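You operate a simulated robot arm through the tools that you are given. There is no shell and no other tool. Be economical: measure what you need, move in short steps, check, and stop when the job is done.

The job below is to be done with a simulated robot arm. You get a single attempt, and the scene is never put back.

JOB
Run 100 ml from the carboy into beaker S-718 and funnel it into the empty cone flask.
Fine: shut the tap; beaker and funnel go back. Set down upright: what you pick out.

It is judged by the outcome, as a careful person would: the job done as asked, and still so three seconds after it is handed in. It fails if anything else is knocked over, pushed out of place, dropped, spilled or broken.

ROBOT AND FRAMES
A 6-joint arm with a two-finger parallel gripper on a trunk, on a base that drives. Base frame: it is fixed to the floor where the robot stands at the start and does not move with it; the origin is under the middle of the robot, x ahead of it, y to its left, z up. Lengths are in cm, angles in degrees, forces in N, time in s.
With the tool pointing down near the work surface it reaches from about 22 to 42 cm from the robot's upright axis, wherever it stands. Its first joint turns from -166.0 to 166.0 degrees. Places, roughly: bench under the carboy tap [60, -140, 80]; carboy tap [60, -140, 120]; glass funnel (7x7x9 cm) [50, -10, 90]. Payload 4.1 kg.
The TCP is the grasp point between the finger pads, 2.3 cm short of the fingertips. In the tool frame z runs along the fingers and y along their closing line. Largest opening 9.4 cm; finger width 3.8, thickness 1; the body of the gripper, 5.4 by 9.6 cm, starts 3.9 cm behind the TCP.
Orientation is told as [roll, pitch, yaw] about the base's x, y, z axes, in that order, counted from this pose: with the fingers straight down and closing along the base's y, the tool's x points along the base's -x, its y along +y and its z along -z.

CONTROLS
- The arm moves only by the tool nudge_tool. Its argument "motion" is a list of rows, each an object of numbers (a shift or turn left out is 0, a gripper value left out holds the last): "x", "y", "z": the shift along the tool's x, y, z in cm; "ax", "ay", "az": the turn, a rotation vector about the tool's x, y, z in degrees; "hand": the finger opening in cm, from 0 to 9.4. In form: [{"x": .., "y": .., "z": .., "ax": .., "ay": .., "az": .., "hand": ..}, ...]. A call has 1 to 10 rows; each row shifts and turns the commanded pose from where the row before left it, along the tool's axes as they then stand. Each row takes 0.2 s and may step no farther than 5 cm and 8.6 degrees from the row before; otherwise, or with a gripper value out of range, the whole call is refused. Where a pose cannot be reached the arm comes as near as it can. A force on the tool above 90 N (or 10 N above the force at the start of the call, whichever is more), or a blocked arm, ends the call early, and 0.2 s more pass. Each finger travels about 4.5 cm/s and halts on what it meets, pressing with about 43 N; the grip force reading is that of the motor and also rises with nothing between the fingers. The clock runs only during rows and for 0.2 s after the last one: add rows that do not move to give the fingers time. It gives the time, the measured TCP pose, the force on the tool (base axes), the opening and the grip force at its end, in the units of the frame above (readings bear some noise), with the torque about the TCP (base axes, N m) and any sound that the robot's microphone picked up, and new pictures: "show" is both (left out), scene, wrist or none.
- Cameras (640 x 400 px; columns grow to the right, rows downward): "scene" is now at [0.75, 12.01, 158.2]; the picture's right is [-0.57, -0.82, 0.00], its down [-0.56, 0.38, -0.74] and it looks along [0.61, -0.42, -0.68] (base axes); focal length 266 px, centre (320, 200). "wrist" rides on the gripper at [8.6, 1.6, -7.4] in the tool frame; the picture's right is [-0.18, 0.98, 0.00], its down [-0.58, -0.11, -0.81] and it looks along [-0.79, -0.15, 0.59] (tool axes); focal length 243 px, centre (320, 200). There is no depth. A picture from a camera that has moved, and an enlarged one, comes with that camera's place and axes in the base frame and with its lens. The place of the scene camera against the robot may be out by one fixed shift of up to 2.5 cm in any direction.
- raise_lower(by): slides the trunk up (or, below 0, down) by that many cm; the arm and the scene camera ride with it, the base frame stays. It gives what a move gives, with no picture.
- drive_base(legs): drives the robot by 1 to 6 legs, each [ahead, turn to the left] in cm and degrees, along the robot's own axes; the way and the turn of a leg run together, so that a leg with both is an arc; at most 150 cm and 180 degrees a leg. The arm and the cameras ride along, it lands a little off, and it stops where it bumps. It gives what a move gives, and a new picture of the scene camera.
- turn_head(pan, tilt): turns the head with the scene camera to pan (to the left, within 155 degrees either way) and tilt (down, from -29 to 69), counted from straight ahead of the robot. It gives what a move gives, and a new picture of the scene camera.
- close_up(camera, box): a new picture of the part [left, top, right, bottom] of that camera's present view, enlarged. It takes no simulated time.
- finish_job(): hands the job in; it is judged then, once.

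Go step by step. Nothing tells you exact positions but the pictures and the camera data: compare them with the known pose of the tool, close in by small moves and look again before you grip or let go. The budget is 120 turns and 260 pictures, counting those below and the enlarged ones. Unless the task says otherwise, let go and move clear before handing in, and close with one line.

The tools are called after "Request:" as name(argument=value, ...) on one line, values as JSON. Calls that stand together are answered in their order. nudge_tool: Moves the arm, as the interface text tells. Its arguments: {"type":"object","properties":{"motion":{"type":"array"},"show":{"type":"string","enum":["both","scene","wrist","none"]}},"required":["motion"]} The other tools are called the same way: raise_lower (by) slides the trunk up or down; drive_base (legs) drives the base; turn_head (pan, tilt) turns the head that bears the scene camera; close_up (camera, box) takes an enlarged picture of a part of a camera's view; finish_job () hands the job in.

At the start:

```text
clock: 0.0
tool_pos: [28.86, -17.14, 124.67]
tcp_rot: [-0.1, -0.1, 0.0]
wrist_force: [-0.2, 0.9, -0.6]
moment: [-0.02, 0.04, -0.02]
grip_width: 9.37
grip_force: 0.2
trunk travel left (down, up): [-52.5, 6.5]
robot x, y, heading: [-0.23, 0.24, 0.3]
head pan, tilt: [-34.7, 42.5]
```

scene: 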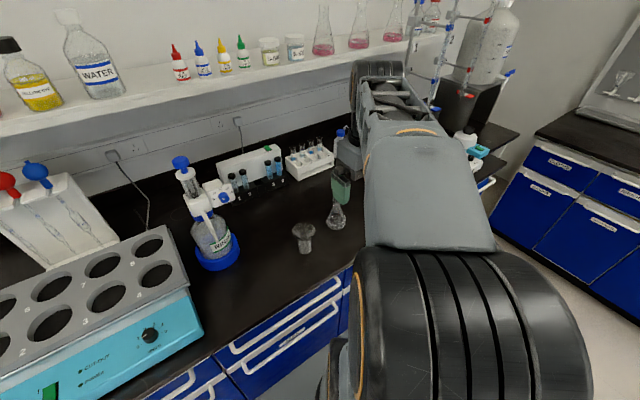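
wrist: 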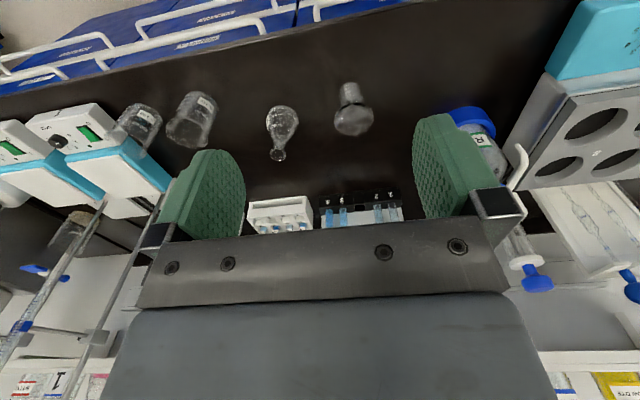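

I see a bench with a conical flask, a funnel, and two small labelled beakers in the wrist view. I'll enlarge the views to read the labels before I move anything.

Request:
close_up(camera="wrist", box=[90, 60, 250, 160])

Request:
close_up(camera="wrist", box=[230, 60, 390, 160])

Request:
turn_head(pan=-65, tilt=30)

```text
4.00 times, centred on (170, 110) of wrist
camera zoom: at [20.27, -15.54, 132.02], right [0.18, 0.98, 0.0], down [0.58, -0.11, 0.81], along [0.79, -0.15, -0.59], focal length 970 px, centre (920, 560)
```

zoom: 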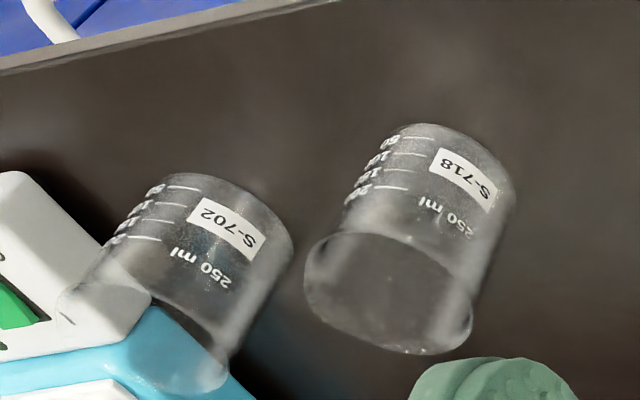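

```text
4.00 times, centred on (310, 110) of wrist
camera zoom: at [20.27, -15.54, 132.02], right [0.18, 0.98, 0.0], down [0.58, -0.11, 0.81], along [0.79, -0.15, -0.59], focal length 970 px, centre (360, 560)
```

zoom: 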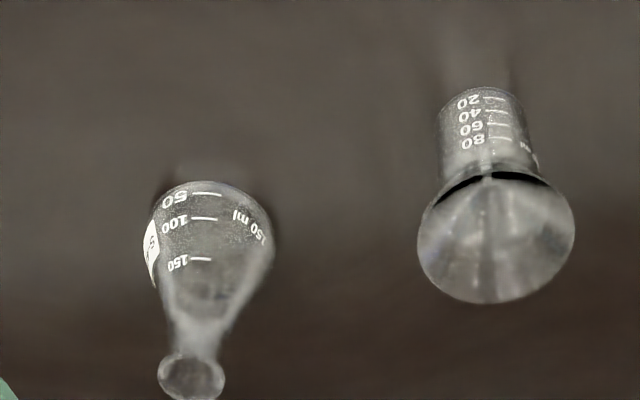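

```text
clock: 0.9
tool_pos: [29.01, -17.25, 124.65]
tcp_rot: [0.0, 0.0, 0.0]
wrist_force: [-0.3, 0.3, -0.3]
moment: [-0.01, -0.01, -0.01]
grip_width: 9.43
grip_force: 0.0
trunk travel left (down, up): [-52.5, 6.5]
robot x, y, heading: [-0.03, 0.22, -0.2]
head pan, tilt: [-65.0, 30.0]
camera scene: at [-2.26, 8.56, 160.1], right [-0.91, -0.42, 0.0], down [-0.21, 0.45, -0.87], along [0.37, -0.78, -0.5], focal length 266 px, centre (320, 200)
```

scene: 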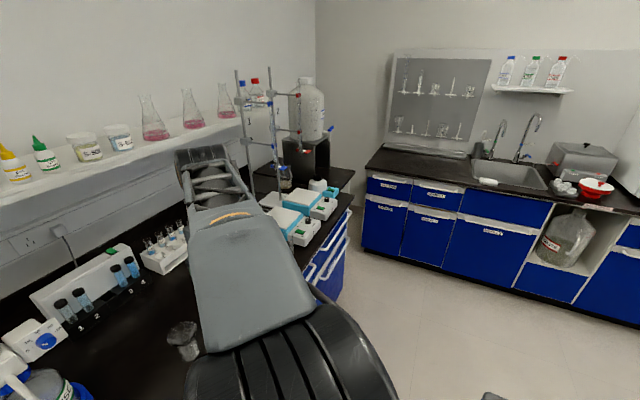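

Beaker S-718 is at about (47,-48). The flask is at about (53,-31) and the funnel, in its holder beaker, at about (50,-14). Next I'll look at the carboy area and at the robot's clearance to the bench.

Request:
close_up(camera="scene", box=[220, 60, 380, 220])

Request:
turn_head(pan=10, tilt=69)

```text
2.50 times, centred on (300, 140) of scene
camera zoom: at [-2.26, 8.56, 160.1], right [-0.91, -0.42, 0.0], down [-0.21, 0.45, -0.87], along [0.37, -0.78, -0.5], focal length 664 px, centre (370, 350)
```

zoom: 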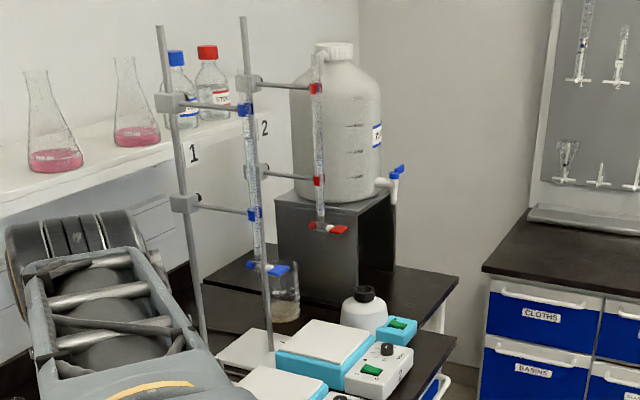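

```text
clock: 2.4
tool_pos: [28.87, -17.3, 124.61]
tcp_rot: [0.0, 0.0, 0.0]
wrist_force: [0.4, 0.5, 1.3]
moment: [0.01, 0.01, 0.0]
grip_width: 9.42
grip_force: 0.0
trunk travel left (down, up): [-52.5, 6.5]
robot x, y, heading: [-0.11, 0.25, -0.1]
head pan, tilt: [10.0, 68.8]
camera scene: at [-0.58, 17.72, 154.95], right [0.17, -0.98, 0.0], down [-0.92, -0.16, -0.36], along [0.36, 0.06, -0.93], focal length 266 px, centre (320, 200)
```

scene: 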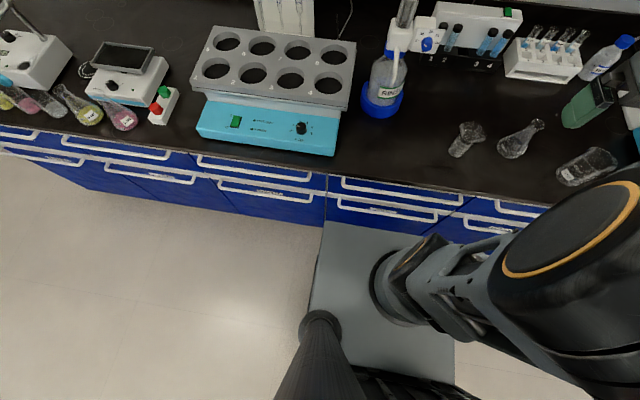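

The base plate reaches about 20 cm ahead of the axis and the bench edge is at x≈36, so I can come about 9 cm closer. I'll stand abreast of the flask, with the arm high and clear.

Request:
drive_base(legs=[[0, -90], [26, 0], [0, 90], [8, 0]])

Request:
turn_head(pan=-5, tilt=55)

```text
clock: 12.6
tool_pos: [38.07, -41.94, 124.61]
tcp_rot: [0.0, 0.0, 2.0]
wrist_force: [0.1, -0.1, 0.2]
moment: [0.0, 0.02, 0.0]
grip_width: 9.41
grip_force: 0.0
trunk travel left (down, up): [-52.5, 6.5]
robot x, y, heading: [8.45, -25.39, 2.0]
head pan, tilt: [10.0, 68.8]
camera scene: at [7.51, -8.11, 154.95], right [0.21, -0.98, 0.0], down [-0.91, -0.19, -0.36], along [0.35, 0.08, -0.93], focal length 266 px, centre (320, 200)
```

scene: 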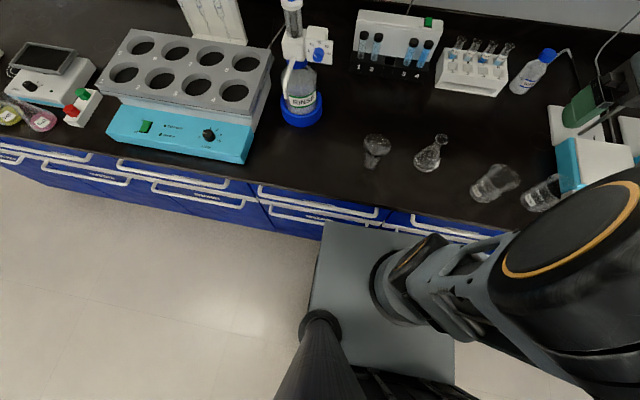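

```text
clock: 13.3
tool_pos: [38.2, -41.99, 124.58]
tcp_rot: [-0.1, 0.1, 2.1]
wrist_force: [0.2, 0.1, 0.2]
moment: [0.01, 0.03, -0.01]
grip_width: 9.41
grip_force: 0.2
trunk travel left (down, up): [-52.5, 6.5]
robot x, y, heading: [8.85, -25.42, 2.0]
head pan, tilt: [-5.0, 55.0]
camera scene: at [9.13, -9.64, 156.49], right [-0.05, -1.0, 0.0], down [-0.82, 0.04, -0.57], along [0.57, -0.03, -0.82], focal length 266 px, centre (320, 200)
```

scene: 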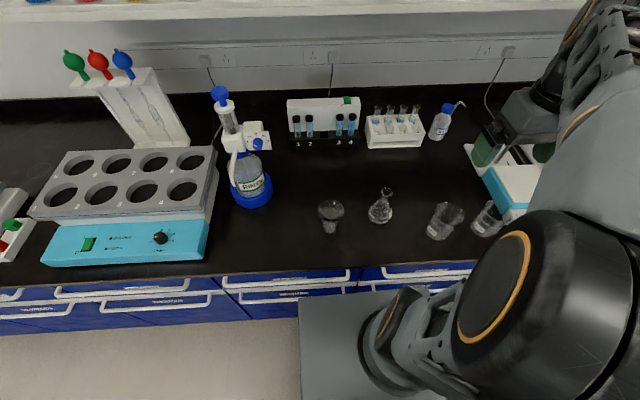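

Everything is in view and the robot stands about 7 cm off the bench. I'll bring the tool above the funnel, still high, and look with the wrist camera.

Request:
nudge_tool(motion=[{"x": -1.75, "y": 3.9}, {"x": -1.75, "y": 3.9}, {"x": -1.75, "y": 3.9}, {"x": -1.75, "y": 3.9}, {"x": -1.75, "y": 3.9}, {"x": -1.75, "y": 3.9}, {"x": -1.75, "y": 3.9}, {}])

```text
clock: 15.2
tool_pos: [49.5, -14.13, 124.52]
tcp_rot: [0.0, -0.1, 2.0]
wrist_force: [0.9, 0.9, 0.4]
moment: [-0.02, -0.02, -0.01]
grip_width: 9.44
grip_force: 0.1
trunk travel left (down, up): [-52.5, 6.5]
robot x, y, heading: [8.46, -25.97, 2.2]
head pan, tilt: [-5.0, 55.0]
camera scene: at [9.14, -9.64, 156.49], right [-0.05, -1.0, 0.0], down [-0.82, 0.04, -0.57], along [0.57, -0.03, -0.82], focal length 266 px, centre (320, 200)
camera wrist: at [40.85, -12.72, 131.96], right [0.15, 0.99, 0.0], down [0.58, -0.09, 0.81], along [0.8, -0.12, -0.59], focal length 243 px, centre (320, 200)
```

scene: 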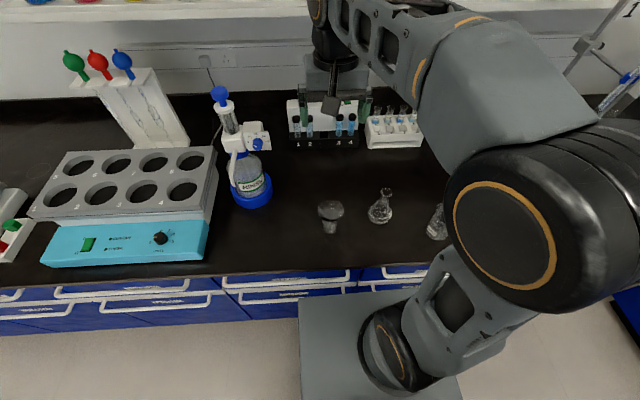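
wrist: 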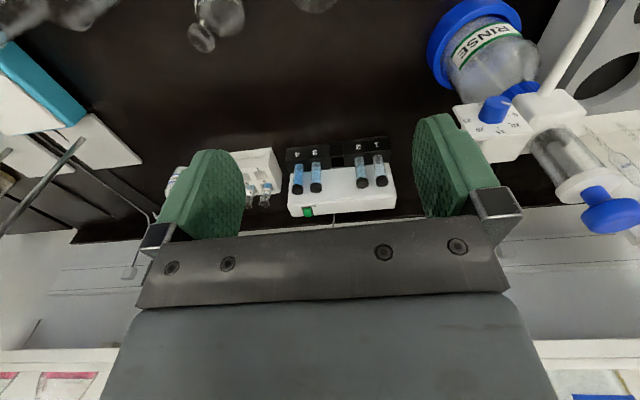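

The tool is right above where I take the funnel to be. I'll lower the trunk and check before it comes down around the rim.

Request:
raise_lower(by=-26)

Request:
nudge_tool(motion=[{}])

```text
clock: 17.8
tool_pos: [49.51, -14.12, 98.59]
tcp_rot: [0.0, -0.1, 2.2]
wrist_force: [-0.2, 0.1, -0.9]
moment: [-0.02, 0.02, 0.01]
grip_width: 9.42
grip_force: 0.0
trunk travel left (down, up): [-26.5, 32.5]
robot x, y, heading: [8.77, -25.55, 2.0]
head pan, tilt: [-5.0, 55.0]
```

```text
clock: 18.2
tool_pos: [49.45, -14.17, 98.61]
tcp_rot: [0.0, 0.0, 2.0]
wrist_force: [0.0, 0.0, -0.6]
moment: [0.02, 0.0, -0.01]
grip_width: 9.4
grip_force: 0.2
trunk travel left (down, up): [-26.5, 32.5]
robot x, y, heading: [8.6, -25.48, 2.1]
head pan, tilt: [-5.0, 55.0]
camera scene: at [9.14, -9.64, 130.5], right [-0.05, -1.0, 0.0], down [-0.82, 0.04, -0.57], along [0.57, -0.03, -0.82], focal length 266 px, centre (320, 200)
camera wrist: at [40.84, -12.77, 105.96], right [0.15, 0.99, 0.0], down [0.58, -0.09, 0.81], along [0.8, -0.12, -0.59], focal length 243 px, centre (320, 200)
```

scene: 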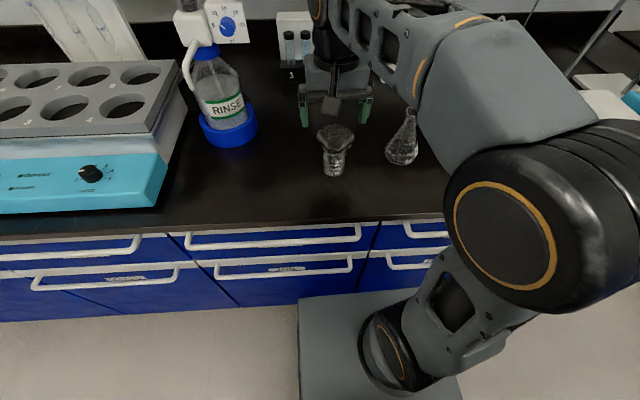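
wrist: 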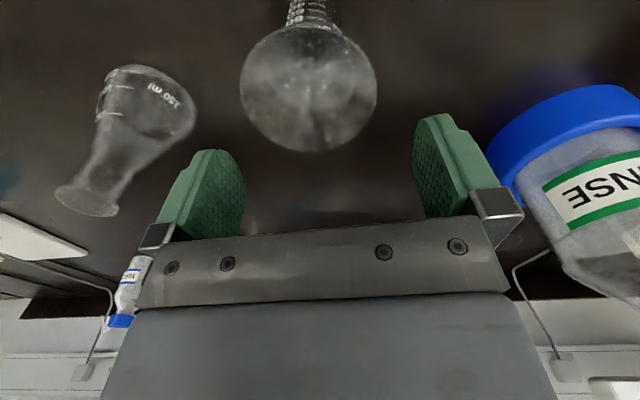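

The funnel rim is directly ahead and below, a little nearer the robot than I assumed. I'll enlarge both views to measure the rim and the holder.

Request:
close_up(camera="wrist", box=[200, 0, 440, 160])

Request:
close_up(camera="scene", box=[280, 70, 440, 190])

```text
2.50 times, centred on (320, 80) of wrist
camera zoom: at [40.84, -12.77, 105.96], right [0.15, 0.99, 0.0], down [0.58, -0.09, 0.81], along [0.8, -0.12, -0.59], focal length 606 px, centre (320, 500)
```

zoom: 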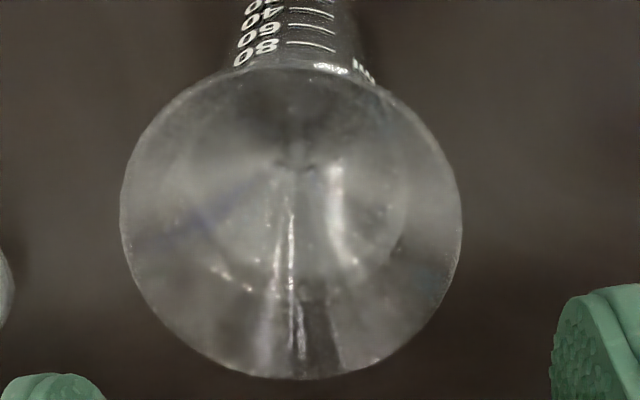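

```text
3.33 times, centred on (360, 130) of scene
camera zoom: at [9.14, -9.64, 130.5], right [-0.05, -1.0, 0.0], down [-0.82, 0.04, -0.57], along [0.57, -0.03, -0.82], focal length 885 px, centre (187, 433)
```

zoom: 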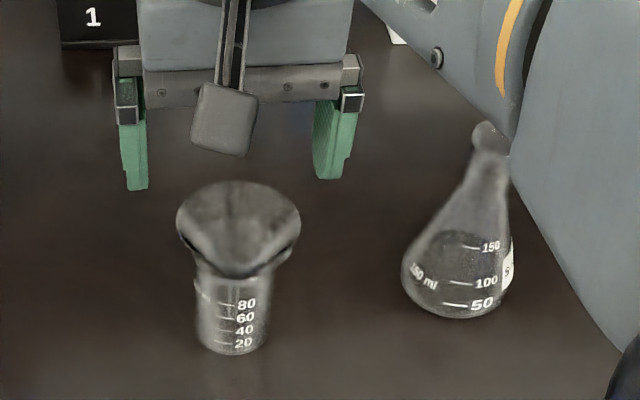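

The wrist views put the rim at about (47.3,-14.4,94.5). When the rim is at the TCP it should appear at pixel (320,182), about 149 px wide. I'll step back 2 cm and down 2 cm, then check.

Request:
nudge_tool(motion=[{"x": 2.0, "y": -0.1}, {"z": 2.0}, {}], show="wrist")

```text
clock: 19.0
tool_pos: [47.49, -14.33, 96.69]
tcp_rot: [0.0, 0.0, 1.9]
wrist_force: [0.5, 0.8, -0.2]
moment: [0.05, -0.03, 0.03]
grip_width: 9.39
grip_force: 0.3
trunk travel left (down, up): [-26.5, 32.5]
robot x, y, heading: [8.35, -25.36, 1.9]
head pan, tilt: [-5.0, 55.0]
camera wrist: at [38.88, -12.88, 104.04], right [0.15, 0.99, 0.0], down [0.58, -0.09, 0.81], along [0.8, -0.12, -0.59], focal length 243 px, centre (320, 200)
```

wrist: 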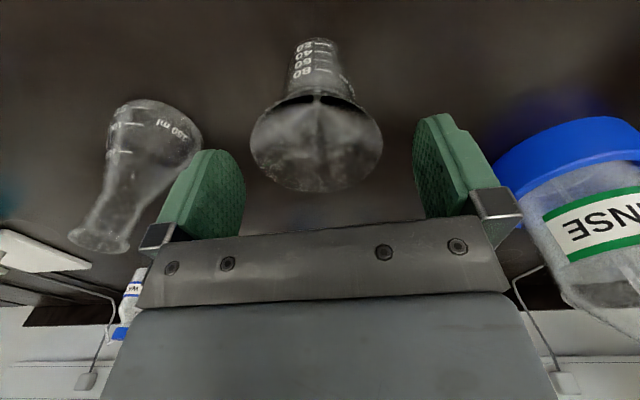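

The rim triangulates to (47.3,-14.35,94.4), and the tool is centred on it. I'll come down so the pads straddle the rim, then close gently.

Request:
nudge_tool(motion=[{"x": 0.2, "z": 1.6}, {"z": 1.4}, {}], show="both")

```text
clock: 19.8
tool_pos: [47.46, -14.4, 93.53]
tcp_rot: [0.1, 0.1, 2.0]
wrist_force: [-0.5, -0.3, 0.0]
moment: [-0.03, 0.0, -0.03]
grip_width: 9.41
grip_force: 0.0
trunk travel left (down, up): [-26.5, 32.5]
robot x, y, heading: [8.77, -25.75, 2.1]
head pan, tilt: [-5.0, 55.0]
camera scene: at [9.14, -9.64, 130.49], right [-0.05, -1.0, 0.0], down [-0.82, 0.04, -0.57], along [0.57, -0.03, -0.82], focal length 266 px, centre (320, 200)
camera wrist: at [38.71, -12.96, 101.0], right [0.15, 0.99, 0.0], down [0.58, -0.09, 0.81], along [0.8, -0.12, -0.59], focal length 243 px, centre (320, 200)
```

scene: 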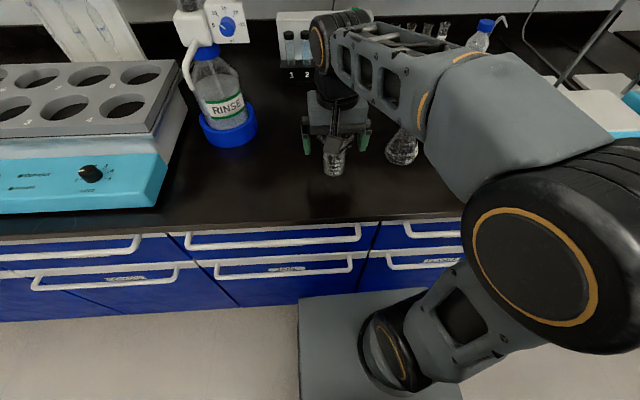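
wrist: 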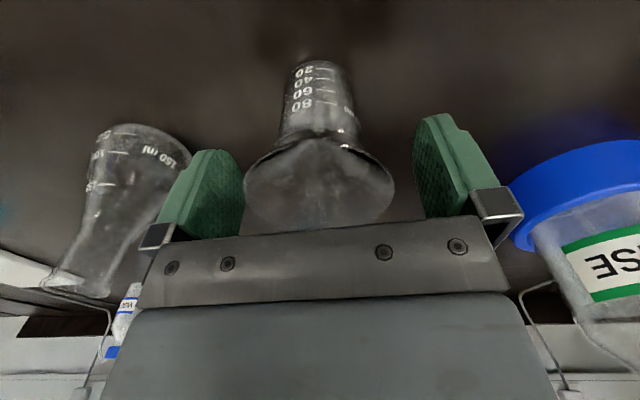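

The rim is centred between the pads and slightly above the TCP. I'll close on it and lift slightly.

Request:
nudge_tool(motion=[{"z": 0.3}, {"hand": 7.6}, {"hand": 6.0}, {}, {}], show="wrist")

```text
clock: 21.0
tool_pos: [47.44, -14.44, 93.19]
tcp_rot: [0.0, 0.0, 1.9]
wrist_force: [0.7, -0.3, -0.3]
moment: [0.0, 0.02, -0.04]
grip_width: 6.45
grip_force: 43.3
trunk travel left (down, up): [-26.5, 32.5]
robot x, y, heading: [8.9, -25.74, 2.4]
head pan, tilt: [-5.0, 55.0]
camera wrist: at [38.75, -13.01, 100.62], right [0.15, 0.99, 0.0], down [0.58, -0.09, 0.81], along [0.8, -0.12, -0.59], focal length 243 px, centre (320, 200)
```

wrist: 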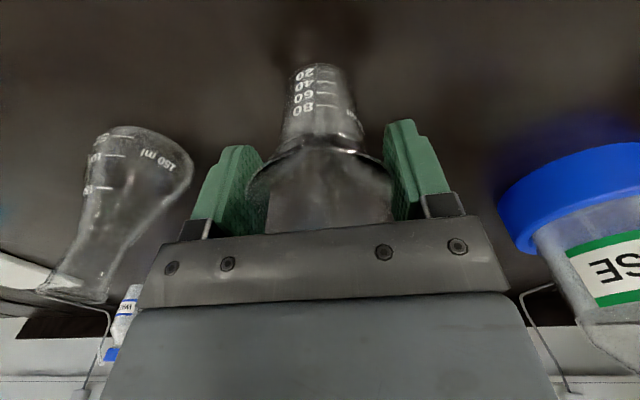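

The fingers stopped at 6.45 cm on the cone. I'll lift a little to see whether it holds and whether the holder stays behind.

Request:
nudge_tool(motion=[{"z": -0.5}, {"z": -1}, {"z": -1.5}, {"z": -2}, {}], show="both")

```text
clock: 22.2
tool_pos: [47.25, -14.38, 98.18]
tcp_rot: [0.0, 0.0, 2.0]
wrist_force: [0.6, 0.0, -1.1]
moment: [0.02, -0.01, 0.0]
grip_width: 6.47
grip_force: 42.8
trunk travel left (down, up): [-26.5, 32.5]
robot x, y, heading: [8.52, -25.7, 2.1]
head pan, tilt: [-5.0, 55.0]
camera scene: at [9.14, -9.65, 130.49], right [-0.05, -1.0, 0.0], down [-0.82, 0.04, -0.57], along [0.57, -0.03, -0.82], focal length 266 px, centre (320, 200)
camera wrist: at [38.56, -12.94, 105.67], right [0.15, 0.99, 0.0], down [0.58, -0.09, 0.81], along [0.8, -0.12, -0.59], focal length 243 px, centre (320, 200)
```

scene: 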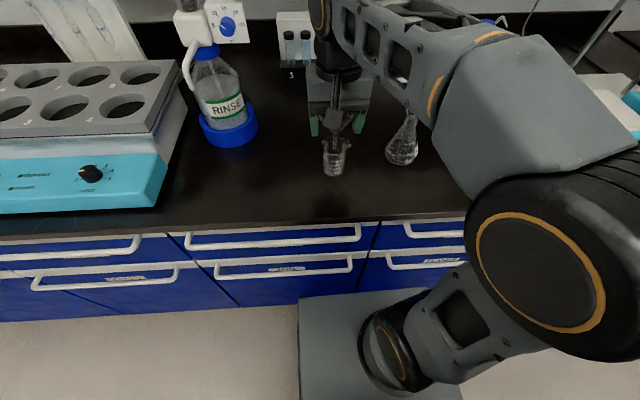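
wrist: 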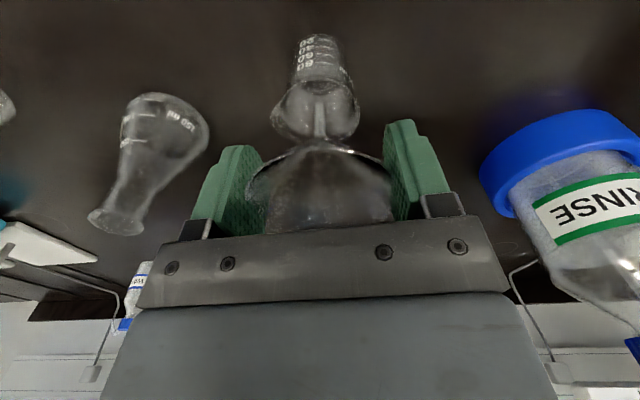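

The funnel is held and its holder stayed put. The flask mouth triangulates to about (51.3,-29.9,96.5). I'll raise the funnel clear and carry it over the flask.

Request:
nudge_tool(motion=[{"z": -5}, {"z": -5}, {"x": -0.88, "y": -3.91}, {"x": -0.88, "y": -3.91}, {"x": -0.88, "y": -3.91}, {"x": -0.88, "y": -3.91}, {}, {}], show="both")

Request:
close_up(camera="wrist", box=[240, 0, 400, 240])

```text
clock: 24.0
tool_pos: [51.21, -29.64, 108.09]
tcp_rot: [0.0, -0.1, 1.9]
wrist_force: [0.4, -1.3, -0.7]
moment: [0.0, -0.02, -0.05]
grip_width: 6.45
grip_force: 43.3
trunk travel left (down, up): [-26.5, 32.5]
robot x, y, heading: [8.17, -25.44, 2.0]
head pan, tilt: [-5.0, 55.0]
camera scene: at [9.14, -9.65, 130.5], right [-0.05, -1.0, 0.0], down [-0.82, 0.04, -0.57], along [0.57, -0.03, -0.82], focal length 266 px, centre (320, 200)
camera wrist: at [42.53, -28.26, 115.61], right [0.15, 0.99, 0.0], down [0.58, -0.09, 0.81], along [0.8, -0.12, -0.59], focal length 243 px, centre (320, 200)
```

scene: 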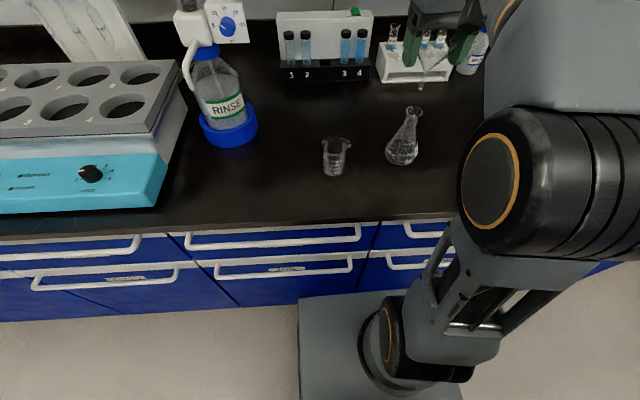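
wrist: 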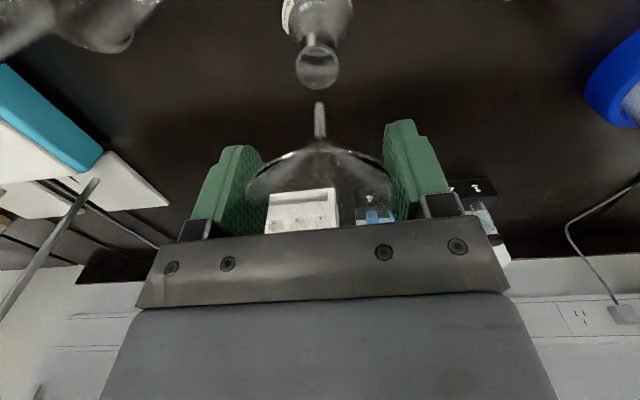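

```text
1.67 times, centred on (320, 120) of wrist
camera zoom: at [42.53, -28.26, 115.61], right [0.15, 0.99, 0.0], down [0.58, -0.09, 0.81], along [0.8, -0.12, -0.59], focal length 404 px, centre (320, 333)
```

zoom: 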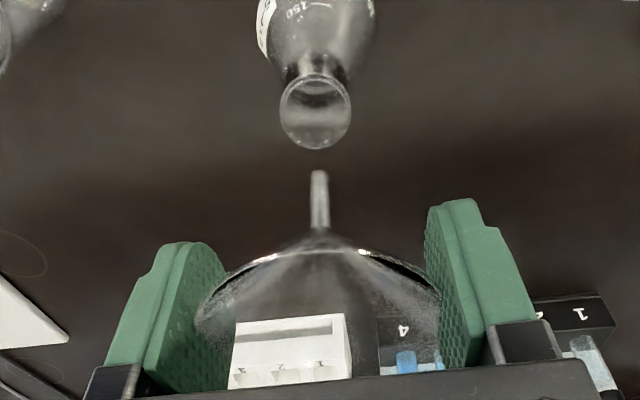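

The stem hangs straight and the mouth is almost directly below it. I'll shift slightly to (51.4,-29.8), go down 3.5 cm and look again before the stem enters.

Request:
nudge_tool(motion=[{"x": -0.15, "y": -0.15, "z": 2}, {"z": 1.5}, {}], show="none")

Request:
close_up(camera="wrist", box=[240, 0, 400, 240])

Request:
close_up(camera="scene", box=[360, 0, 480, 180])

```text
clock: 24.8
tool_pos: [51.62, -29.83, 104.6]
tcp_rot: [0.0, 0.0, 2.0]
wrist_force: [-0.3, -0.4, -1.1]
moment: [0.03, 0.01, 0.01]
grip_width: 6.44
grip_force: 42.6
trunk travel left (down, up): [-26.5, 32.5]
robot x, y, heading: [8.95, -25.78, 2.2]
head pan, tilt: [-5.0, 55.0]
```

```text
1.67 times, centred on (320, 120) of wrist
camera zoom: at [42.93, -28.49, 112.03], right [0.15, 0.99, 0.0], down [0.58, -0.09, 0.81], along [0.8, -0.12, -0.59], focal length 404 px, centre (320, 333)
```

zoom: 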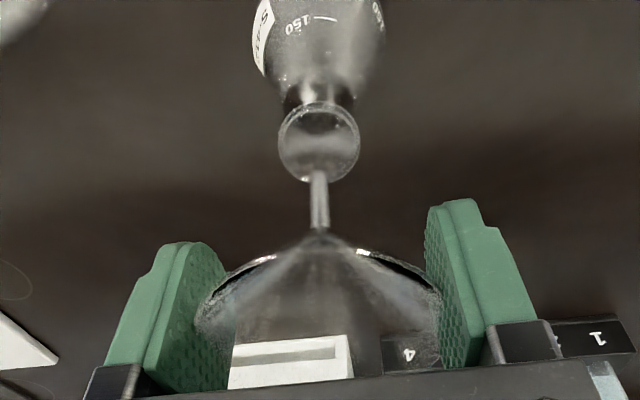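

```text
2.22 times, centred on (420, 90) of scene
camera zoom: at [9.14, -9.65, 130.5], right [-0.05, -1.0, 0.0], down [-0.82, 0.04, -0.57], along [0.57, -0.03, -0.82], focal length 590 px, centre (98, 444)
```

zoom: 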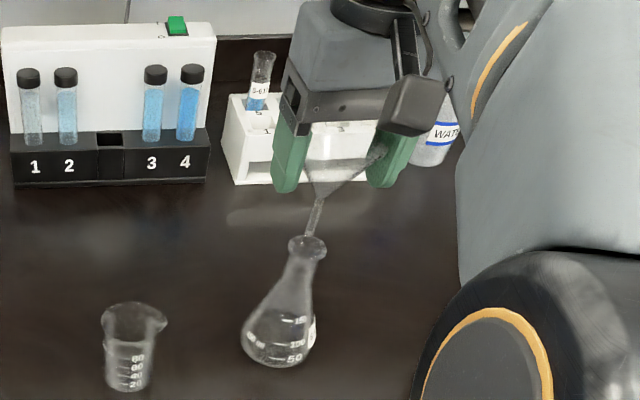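

The stem tip sits just above the mouth. By my estimate another 2 cm puts it at the centre of the opening. I'll go down 1.3 cm and check.

Request:
nudge_tool(motion=[{"z": 0.8}, {"z": 0.5}, {}], show="none")

Request:
close_up(camera="wrist", box=[270, 20, 370, 160])

Request:
close_up(camera="scene", box=[390, 60, 450, 130])

```text
clock: 25.6
tool_pos: [51.35, -29.91, 103.55]
tcp_rot: [0.0, 0.0, 2.0]
wrist_force: [-1.5, 0.6, 2.6]
moment: [0.0, -0.15, -0.01]
grip_width: 6.45
grip_force: 43.0
trunk travel left (down, up): [-26.5, 32.5]
robot x, y, heading: [8.9, -25.32, 2.1]
head pan, tilt: [-5.0, 55.0]
```

```text
2.86 times, centred on (320, 90) of wrist
camera zoom: at [42.62, -28.45, 110.9], right [0.15, 0.99, 0.0], down [0.58, -0.09, 0.81], along [0.8, -0.12, -0.59], focal length 693 px, centre (320, 514)
```

zoom: 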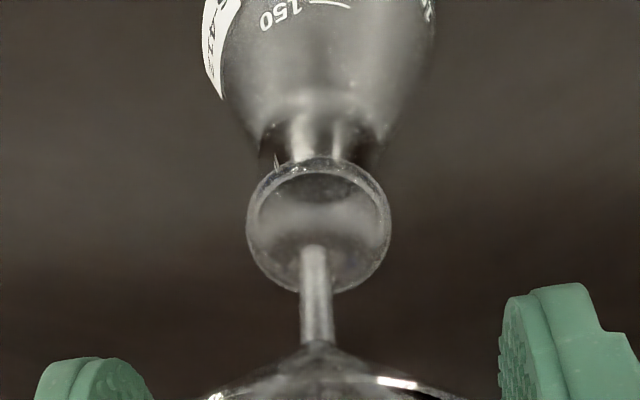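

```text
5.71 times, centred on (420, 95) of scene
camera zoom: at [8.96, -9.62, 130.53], right [-0.05, -1.0, 0.0], down [-0.82, 0.04, -0.57], along [0.57, -0.03, -0.82], focal length 1518 px, centre (-251, 800)
```

zoom: 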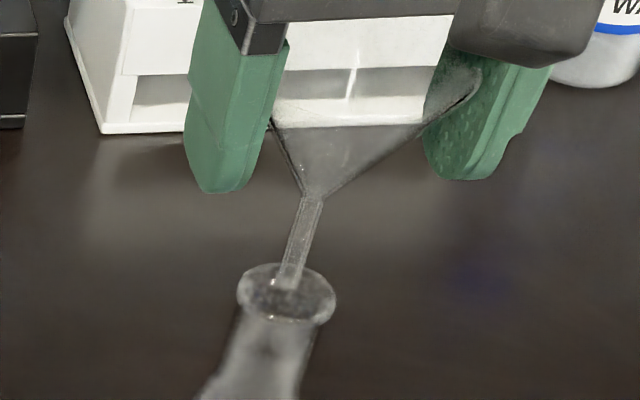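

The readings hint at a light contact or a reach limit, because the base shifted about 0.2 cm. I'll check the full scene and the readings before going on.

Request:
nudge_tool(motion=[{}, {}], show="both")

```text
clock: 26.2
tool_pos: [51.4, -29.97, 103.3]
tcp_rot: [0.1, 0.1, 1.9]
wrist_force: [-1.0, 0.8, 0.4]
moment: [0.0, 0.05, 0.0]
grip_width: 6.4
grip_force: 43.3
trunk travel left (down, up): [-26.5, 32.5]
robot x, y, heading: [8.72, -26.02, 2.1]
head pan, tilt: [-5.0, 55.0]
camera scene: at [9.13, -9.65, 130.48], right [-0.05, -1.0, 0.0], down [-0.82, 0.04, -0.57], along [0.57, -0.03, -0.82], focal length 266 px, centre (320, 200)
camera wrist: at [42.8, -28.5, 110.72], right [0.15, 0.99, 0.0], down [0.59, -0.09, 0.81], along [0.8, -0.12, -0.59], focal length 243 px, centre (320, 200)
```

scene: 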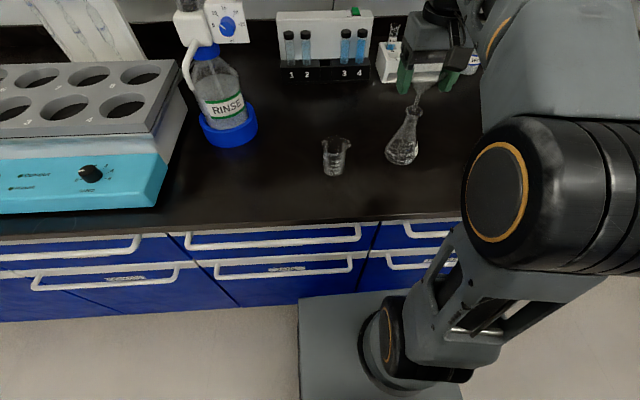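
wrist: 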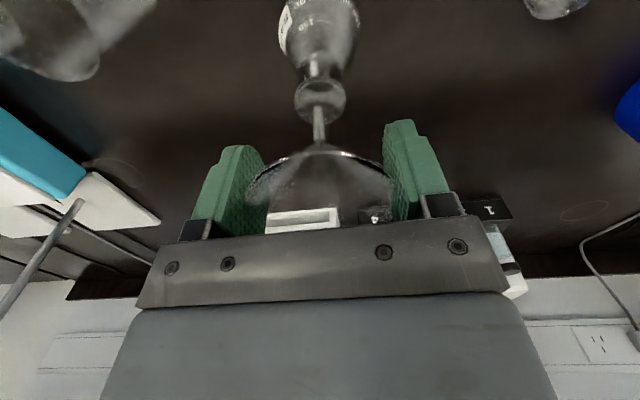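

That was only a swing settling: forces are near zero and the tip is at the mouth, centred in both views. I'll carry on down in small steps.

Request:
nudge_tool(motion=[{"z": 0.5}, {"z": 0.5}, {}, {}], show="none")

Request:
close_up(camera="wrist", box=[270, 20, 370, 160])

Request:
close_up(camera="scene", box=[380, 60, 450, 170])

```text
clock: 27.2
tool_pos: [51.5, -30.04, 102.3]
tcp_rot: [0.0, 0.0, 2.0]
wrist_force: [0.0, -0.1, -0.6]
moment: [0.0, 0.03, -0.03]
grip_width: 6.43
grip_force: 43.1
trunk travel left (down, up): [-26.5, 32.5]
robot x, y, heading: [8.48, -25.37, 2.0]
head pan, tilt: [-5.0, 55.0]
```

```text
2.86 times, centred on (320, 90) of wrist
camera zoom: at [42.83, -28.54, 109.76], right [0.15, 0.99, 0.0], down [0.58, -0.09, 0.81], along [0.8, -0.12, -0.59], focal length 693 px, centre (320, 514)
```

zoom: 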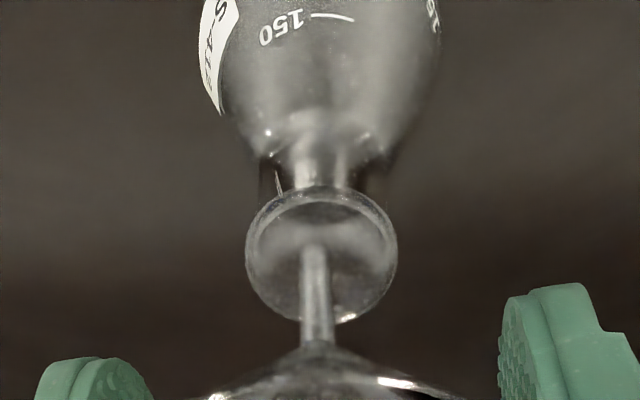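

```text
3.64 times, centred on (415, 115) of scene
camera zoom: at [9.14, -9.65, 130.49], right [-0.05, -1.0, 0.0], down [-0.82, 0.04, -0.57], along [0.57, -0.03, -0.82], focal length 966 px, centre (-26, 509)
```

zoom: 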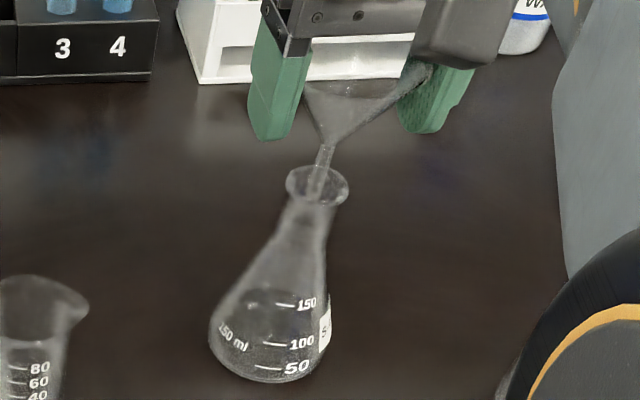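

The stem tip is now inside the neck and centred. I'll keep lowering, watching the force.

Request:
nudge_tool(motion=[{"z": 0.5, "y": 0.1}, {"z": 0.5}, {"z": 0.5}, {"z": 0.5}, {}, {}], show="none")

Request:
close_up(camera="wrist", box=[270, 20, 370, 160])

Request:
close_up(camera="scene", box=[380, 60, 450, 170])

```text
clock: 28.6
tool_pos: [51.45, -29.99, 100.23]
tcp_rot: [0.0, 0.0, 2.1]
wrist_force: [0.2, 0.4, -0.9]
moment: [0.02, 0.01, -0.02]
grip_width: 6.4
grip_force: 43.1
trunk travel left (down, up): [-26.5, 32.5]
robot x, y, heading: [8.68, -25.48, 1.9]
head pan, tilt: [-5.0, 55.0]
```

```text
2.86 times, centred on (320, 90) of wrist
camera zoom: at [42.8, -28.52, 107.76], right [0.15, 0.99, 0.0], down [0.58, -0.09, 0.81], along [0.8, -0.12, -0.59], focal length 693 px, centre (320, 514)
```

zoom: 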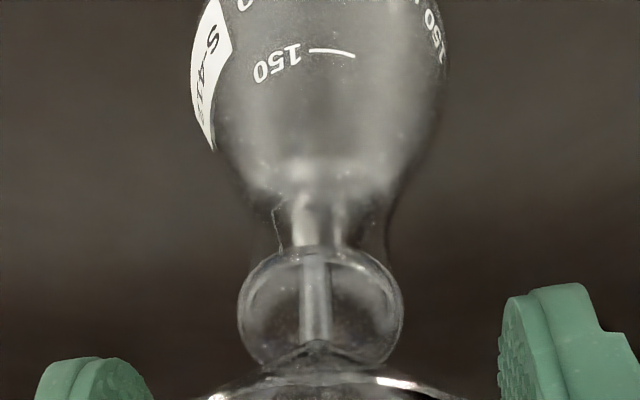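

```text
3.64 times, centred on (415, 115) of scene
camera zoom: at [9.14, -9.65, 130.49], right [-0.05, -1.0, 0.0], down [-0.82, 0.04, -0.57], along [0.57, -0.03, -0.82], focal length 966 px, centre (-26, 509)
```

zoom: 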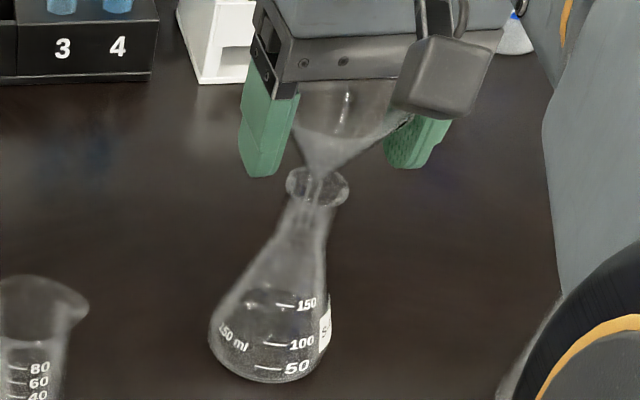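

The stem is well inside. I'll go on until the cone just touches the lip.

Request:
nudge_tool(motion=[{"z": 0.4}, {"z": 0.3}, {"z": 0.3}, {}, {}], show="none")

Request:
close_up(camera="scene", box=[380, 60, 450, 170])

Request:
close_up(camera="wrist", box=[240, 40, 400, 240])

```text
clock: 29.8
tool_pos: [51.42, -30.03, 99.95]
tcp_rot: [-0.2, -0.7, 1.9]
wrist_force: [0.8, -8.7, 52.5]
moment: [-0.58, -0.43, -0.06]
grip_width: 6.37
grip_force: 43.1
trunk travel left (down, up): [-26.5, 32.5]
robot x, y, heading: [8.76, -25.52, 1.7]
head pan, tilt: [-5.0, 55.0]
```

```text
3.64 times, centred on (415, 115) of scene
camera zoom: at [8.87, -9.71, 130.54], right [-0.05, -1.0, 0.0], down [-0.82, 0.04, -0.58], along [0.57, -0.03, -0.82], focal length 966 px, centre (-26, 509)
```

zoom: 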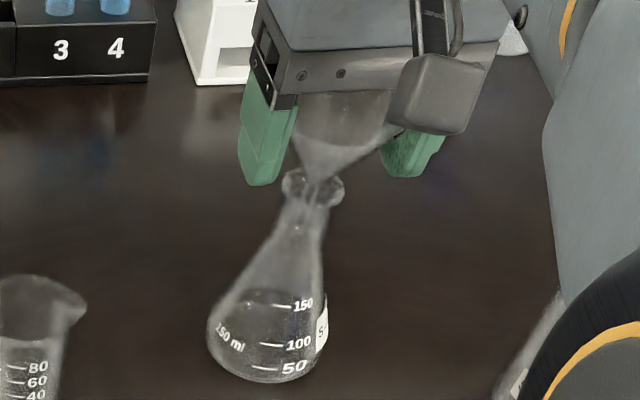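

```text
2.00 times, centred on (320, 140) of wrist
camera zoom: at [42.51, -28.65, 107.25], right [0.15, 0.99, 0.0], down [0.57, -0.09, 0.81], along [0.8, -0.12, -0.58], focal length 485 px, centre (320, 320)
```

zoom: 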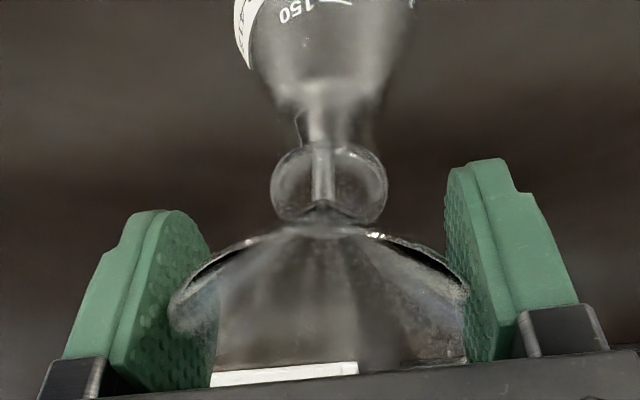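

It is in full contact and pressing at 52 N, so the seat height is TCP z≈100.0. I'll back off until the force goes to almost nothing.

Request:
nudge_tool(motion=[{"z": -0.4}, {"z": -0.33}, {}, {}], show="none")

```text
clock: 30.8
tool_pos: [51.36, -29.99, 99.95]
tcp_rot: [0.1, 0.1, 2.0]
wrist_force: [-1.4, -4.3, 12.6]
moment: [-0.31, 0.03, -0.04]
grip_width: 6.36
grip_force: 43.0
trunk travel left (down, up): [-26.5, 32.5]
robot x, y, heading: [8.19, -25.43, 2.3]
head pan, tilt: [-5.0, 55.0]
```

Request:
nudge_tool(motion=[{"z": -0.2, "y": -0.1}, {}, {}], show="none")

Request:
close_up(camera="scene", box=[380, 60, 450, 170])

```text
clock: 31.6
tool_pos: [51.64, -30.08, 100.31]
tcp_rot: [0.1, 0.0, 2.0]
wrist_force: [0.0, -0.2, -0.9]
moment: [0.01, 0.02, -0.04]
grip_width: 6.36
grip_force: 42.8
trunk travel left (down, up): [-26.5, 32.5]
robot x, y, heading: [8.65, -25.63, 1.9]
head pan, tilt: [-5.0, 55.0]
```

```text
3.64 times, centred on (415, 115) of scene
camera zoom: at [9.13, -9.65, 130.49], right [-0.05, -1.0, 0.0], down [-0.82, 0.04, -0.57], along [0.57, -0.03, -0.82], focal length 966 px, centre (-26, 509)
```

zoom: 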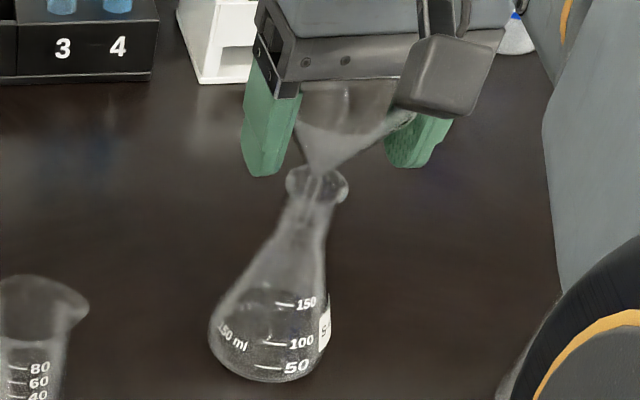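

The funnel is free of load and almost seated. I'll lower it 0.1 cm and open the fingers slowly.

Request:
nudge_tool(motion=[{"z": 0.12}, {}, {"hand": 6.7}, {"hand": 7.2}, {"hand": 8.0}, {"hand": 9.4}, {}, {}], show="both")

```text
clock: 33.4
tool_pos: [51.72, -29.98, 100.2]
tcp_rot: [0.1, 0.1, 2.1]
wrist_force: [0.2, -0.4, 0.0]
moment: [0.03, 0.0, 0.0]
grip_width: 9.41
grip_force: 0.0
trunk travel left (down, up): [-26.5, 32.5]
robot x, y, heading: [8.32, -25.71, 2.0]
head pan, tilt: [-5.0, 55.0]
camera scene: at [9.14, -9.65, 130.5], right [-0.05, -1.0, 0.0], down [-0.82, 0.04, -0.57], along [0.57, -0.03, -0.82], focal length 266 px, centre (320, 200)
camera wrist: at [42.97, -28.57, 107.64], right [0.15, 0.99, 0.0], down [0.58, -0.09, 0.81], along [0.8, -0.12, -0.59], focal length 243 px, centre (320, 200)
```

scene: 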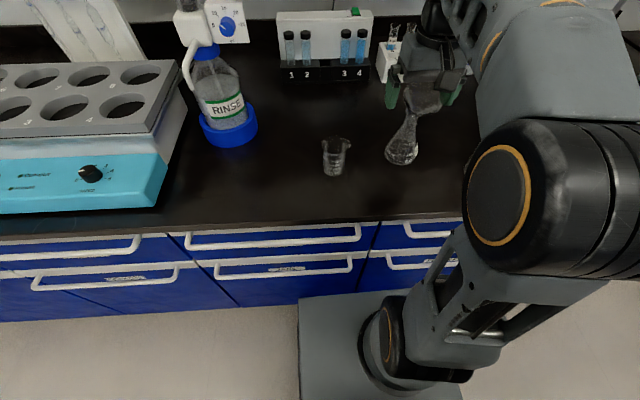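
wrist: 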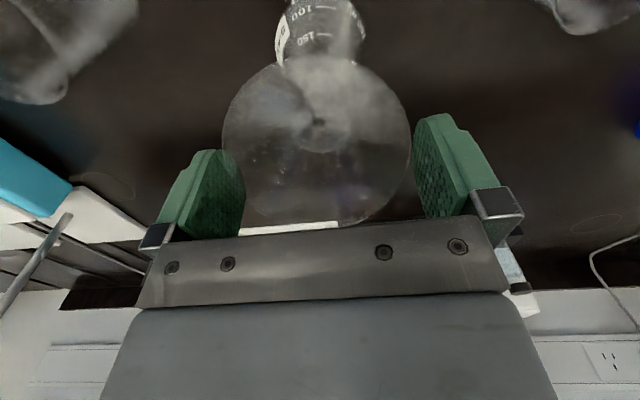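

The funnel sits in the flask, leaning a little toward the robot. I'll raise the tool straight up, clear of the rim, and look.

Request:
nudge_tool(motion=[{"z": -0.8}, {"z": -1}, {"z": -2}, {"z": -3}, {"z": -3}, {"z": -3}, {}], show="both")

Request:
close_up(camera="scene", box=[370, 50, 450, 170])

Request:
close_up(camera="wrist", box=[240, 0, 400, 160])

```text
clock: 35.0
tool_pos: [51.82, -30.05, 113.19]
tcp_rot: [0.0, 0.0, 1.9]
wrist_force: [1.0, -0.4, -0.4]
moment: [0.01, 0.01, 0.02]
grip_width: 9.41
grip_force: 0.1
trunk travel left (down, up): [-26.5, 32.5]
robot x, y, heading: [8.94, -25.59, 1.8]
head pan, tilt: [-5.0, 55.0]
camera scene: at [9.14, -9.66, 130.49], right [-0.05, -1.0, 0.0], down [-0.82, 0.04, -0.57], along [0.57, -0.03, -0.82], focal length 266 px, centre (320, 200)
camera wrist: at [43.09, -28.69, 120.53], right [0.15, 0.99, 0.0], down [0.59, -0.09, 0.81], along [0.8, -0.12, -0.59], focal length 243 px, centre (320, 200)
```

scene: 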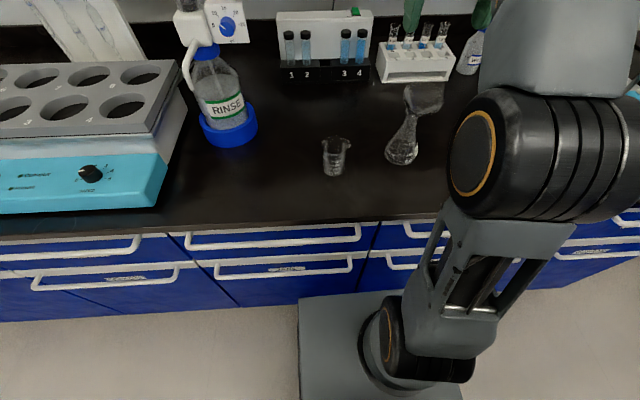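
wrist: 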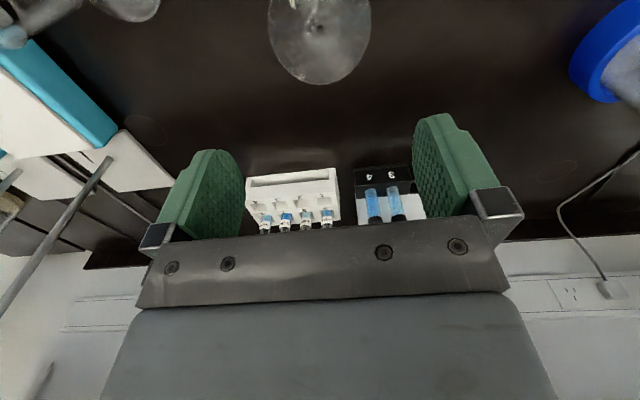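

```text
3.33 times, centred on (410, 110) of scene
camera zoom: at [9.14, -9.66, 130.49], right [-0.05, -1.0, 0.0], down [-0.82, 0.04, -0.57], along [0.57, -0.03, -0.82], focal length 885 px, centre (20, 500)
```

zoom: 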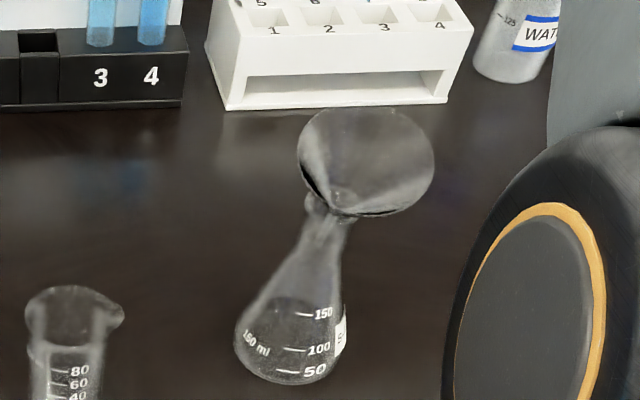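

```text
2.50 times, centred on (320, 80) of wrist
camera zoom: at [43.09, -28.69, 120.53], right [0.15, 0.99, 0.0], down [0.59, -0.09, 0.81], along [0.8, -0.12, -0.59], focal length 606 px, centre (320, 500)
```

zoom: 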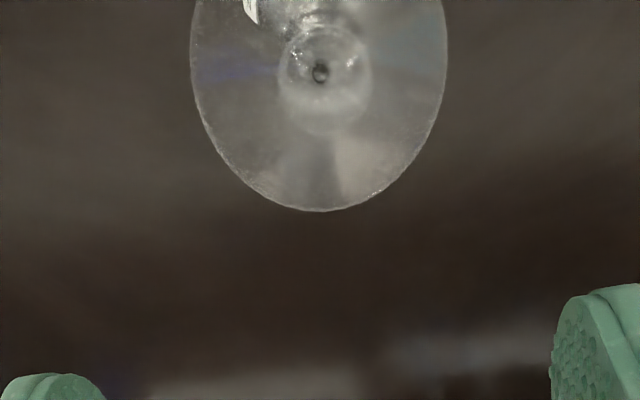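

The funnel is stable, with its outlet visible over the neck. To pour, I want to hold the beaker from the side with the camera above the hand, so I'll test turning the hand 180° up here in free space.

Request:
nudge_tool(motion=[{"z": -3}, {"az": 8.5}, {"az": 8.5}, {"az": 8.5}, {"az": 8.5}, {"az": 8.5}, {"az": 8.5}, {"az": 8.5}, {"az": 8.5}, {"az": 8.5}], show="none")

Request:
nudge_tool(motion=[{"az": 8.5}, {"az": 8.5}, {"az": 8.5}, {"az": 8.5}, {"az": 8.5}, {"az": 8.5}, {"az": 8.5}, {"az": 8.5}, {"az": 8.5}, {"az": 8.5}], show="both")

```text
clock: 37.2
tool_pos: [51.09, -29.91, 113.72]
tcp_rot: [0.1, -0.1, -74.7]
wrist_force: [0.3, 0.0, -0.2]
moment: [-0.01, 0.01, -0.06]
grip_width: 9.43
grip_force: 0.0
out of reach, approached as far as the arm can: row 1
trunk travel left (down, up): [-26.5, 32.5]
robot x, y, heading: [8.8, -25.68, 2.1]
head pan, tilt: [-5.0, 55.0]
```

```text
clock: 39.4
tool_pos: [51.21, -29.92, 113.66]
tcp_rot: [0.0, 0.0, -159.7]
wrist_force: [-0.4, -1.0, 0.0]
moment: [-0.01, -0.02, 0.01]
grip_width: 9.41
grip_force: 0.1
trunk travel left (down, up): [-26.5, 32.5]
robot x, y, heading: [8.85, -25.68, 2.0]
head pan, tilt: [-5.0, 55.0]
camera scene: at [9.14, -9.65, 130.5], right [-0.05, -1.0, 0.0], down [-0.82, 0.04, -0.57], along [0.57, -0.03, -0.82], focal length 266 px, centre (320, 200)
camera wrist: at [59.9, -28.38, 121.03], right [0.17, -0.99, 0.0], down [-0.58, -0.1, 0.81], along [-0.79, -0.14, -0.59], focal length 243 px, centre (320, 200)
```

scene: 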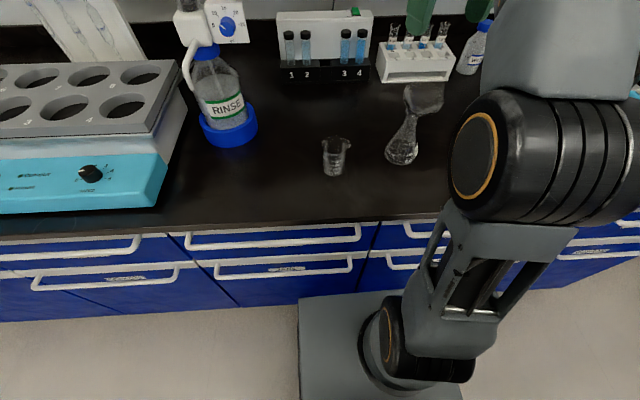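
wrist: 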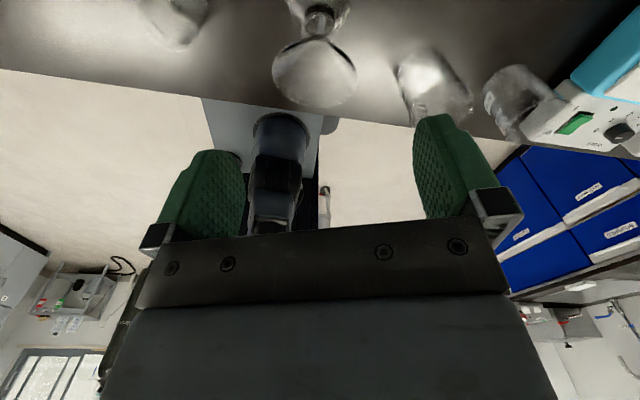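

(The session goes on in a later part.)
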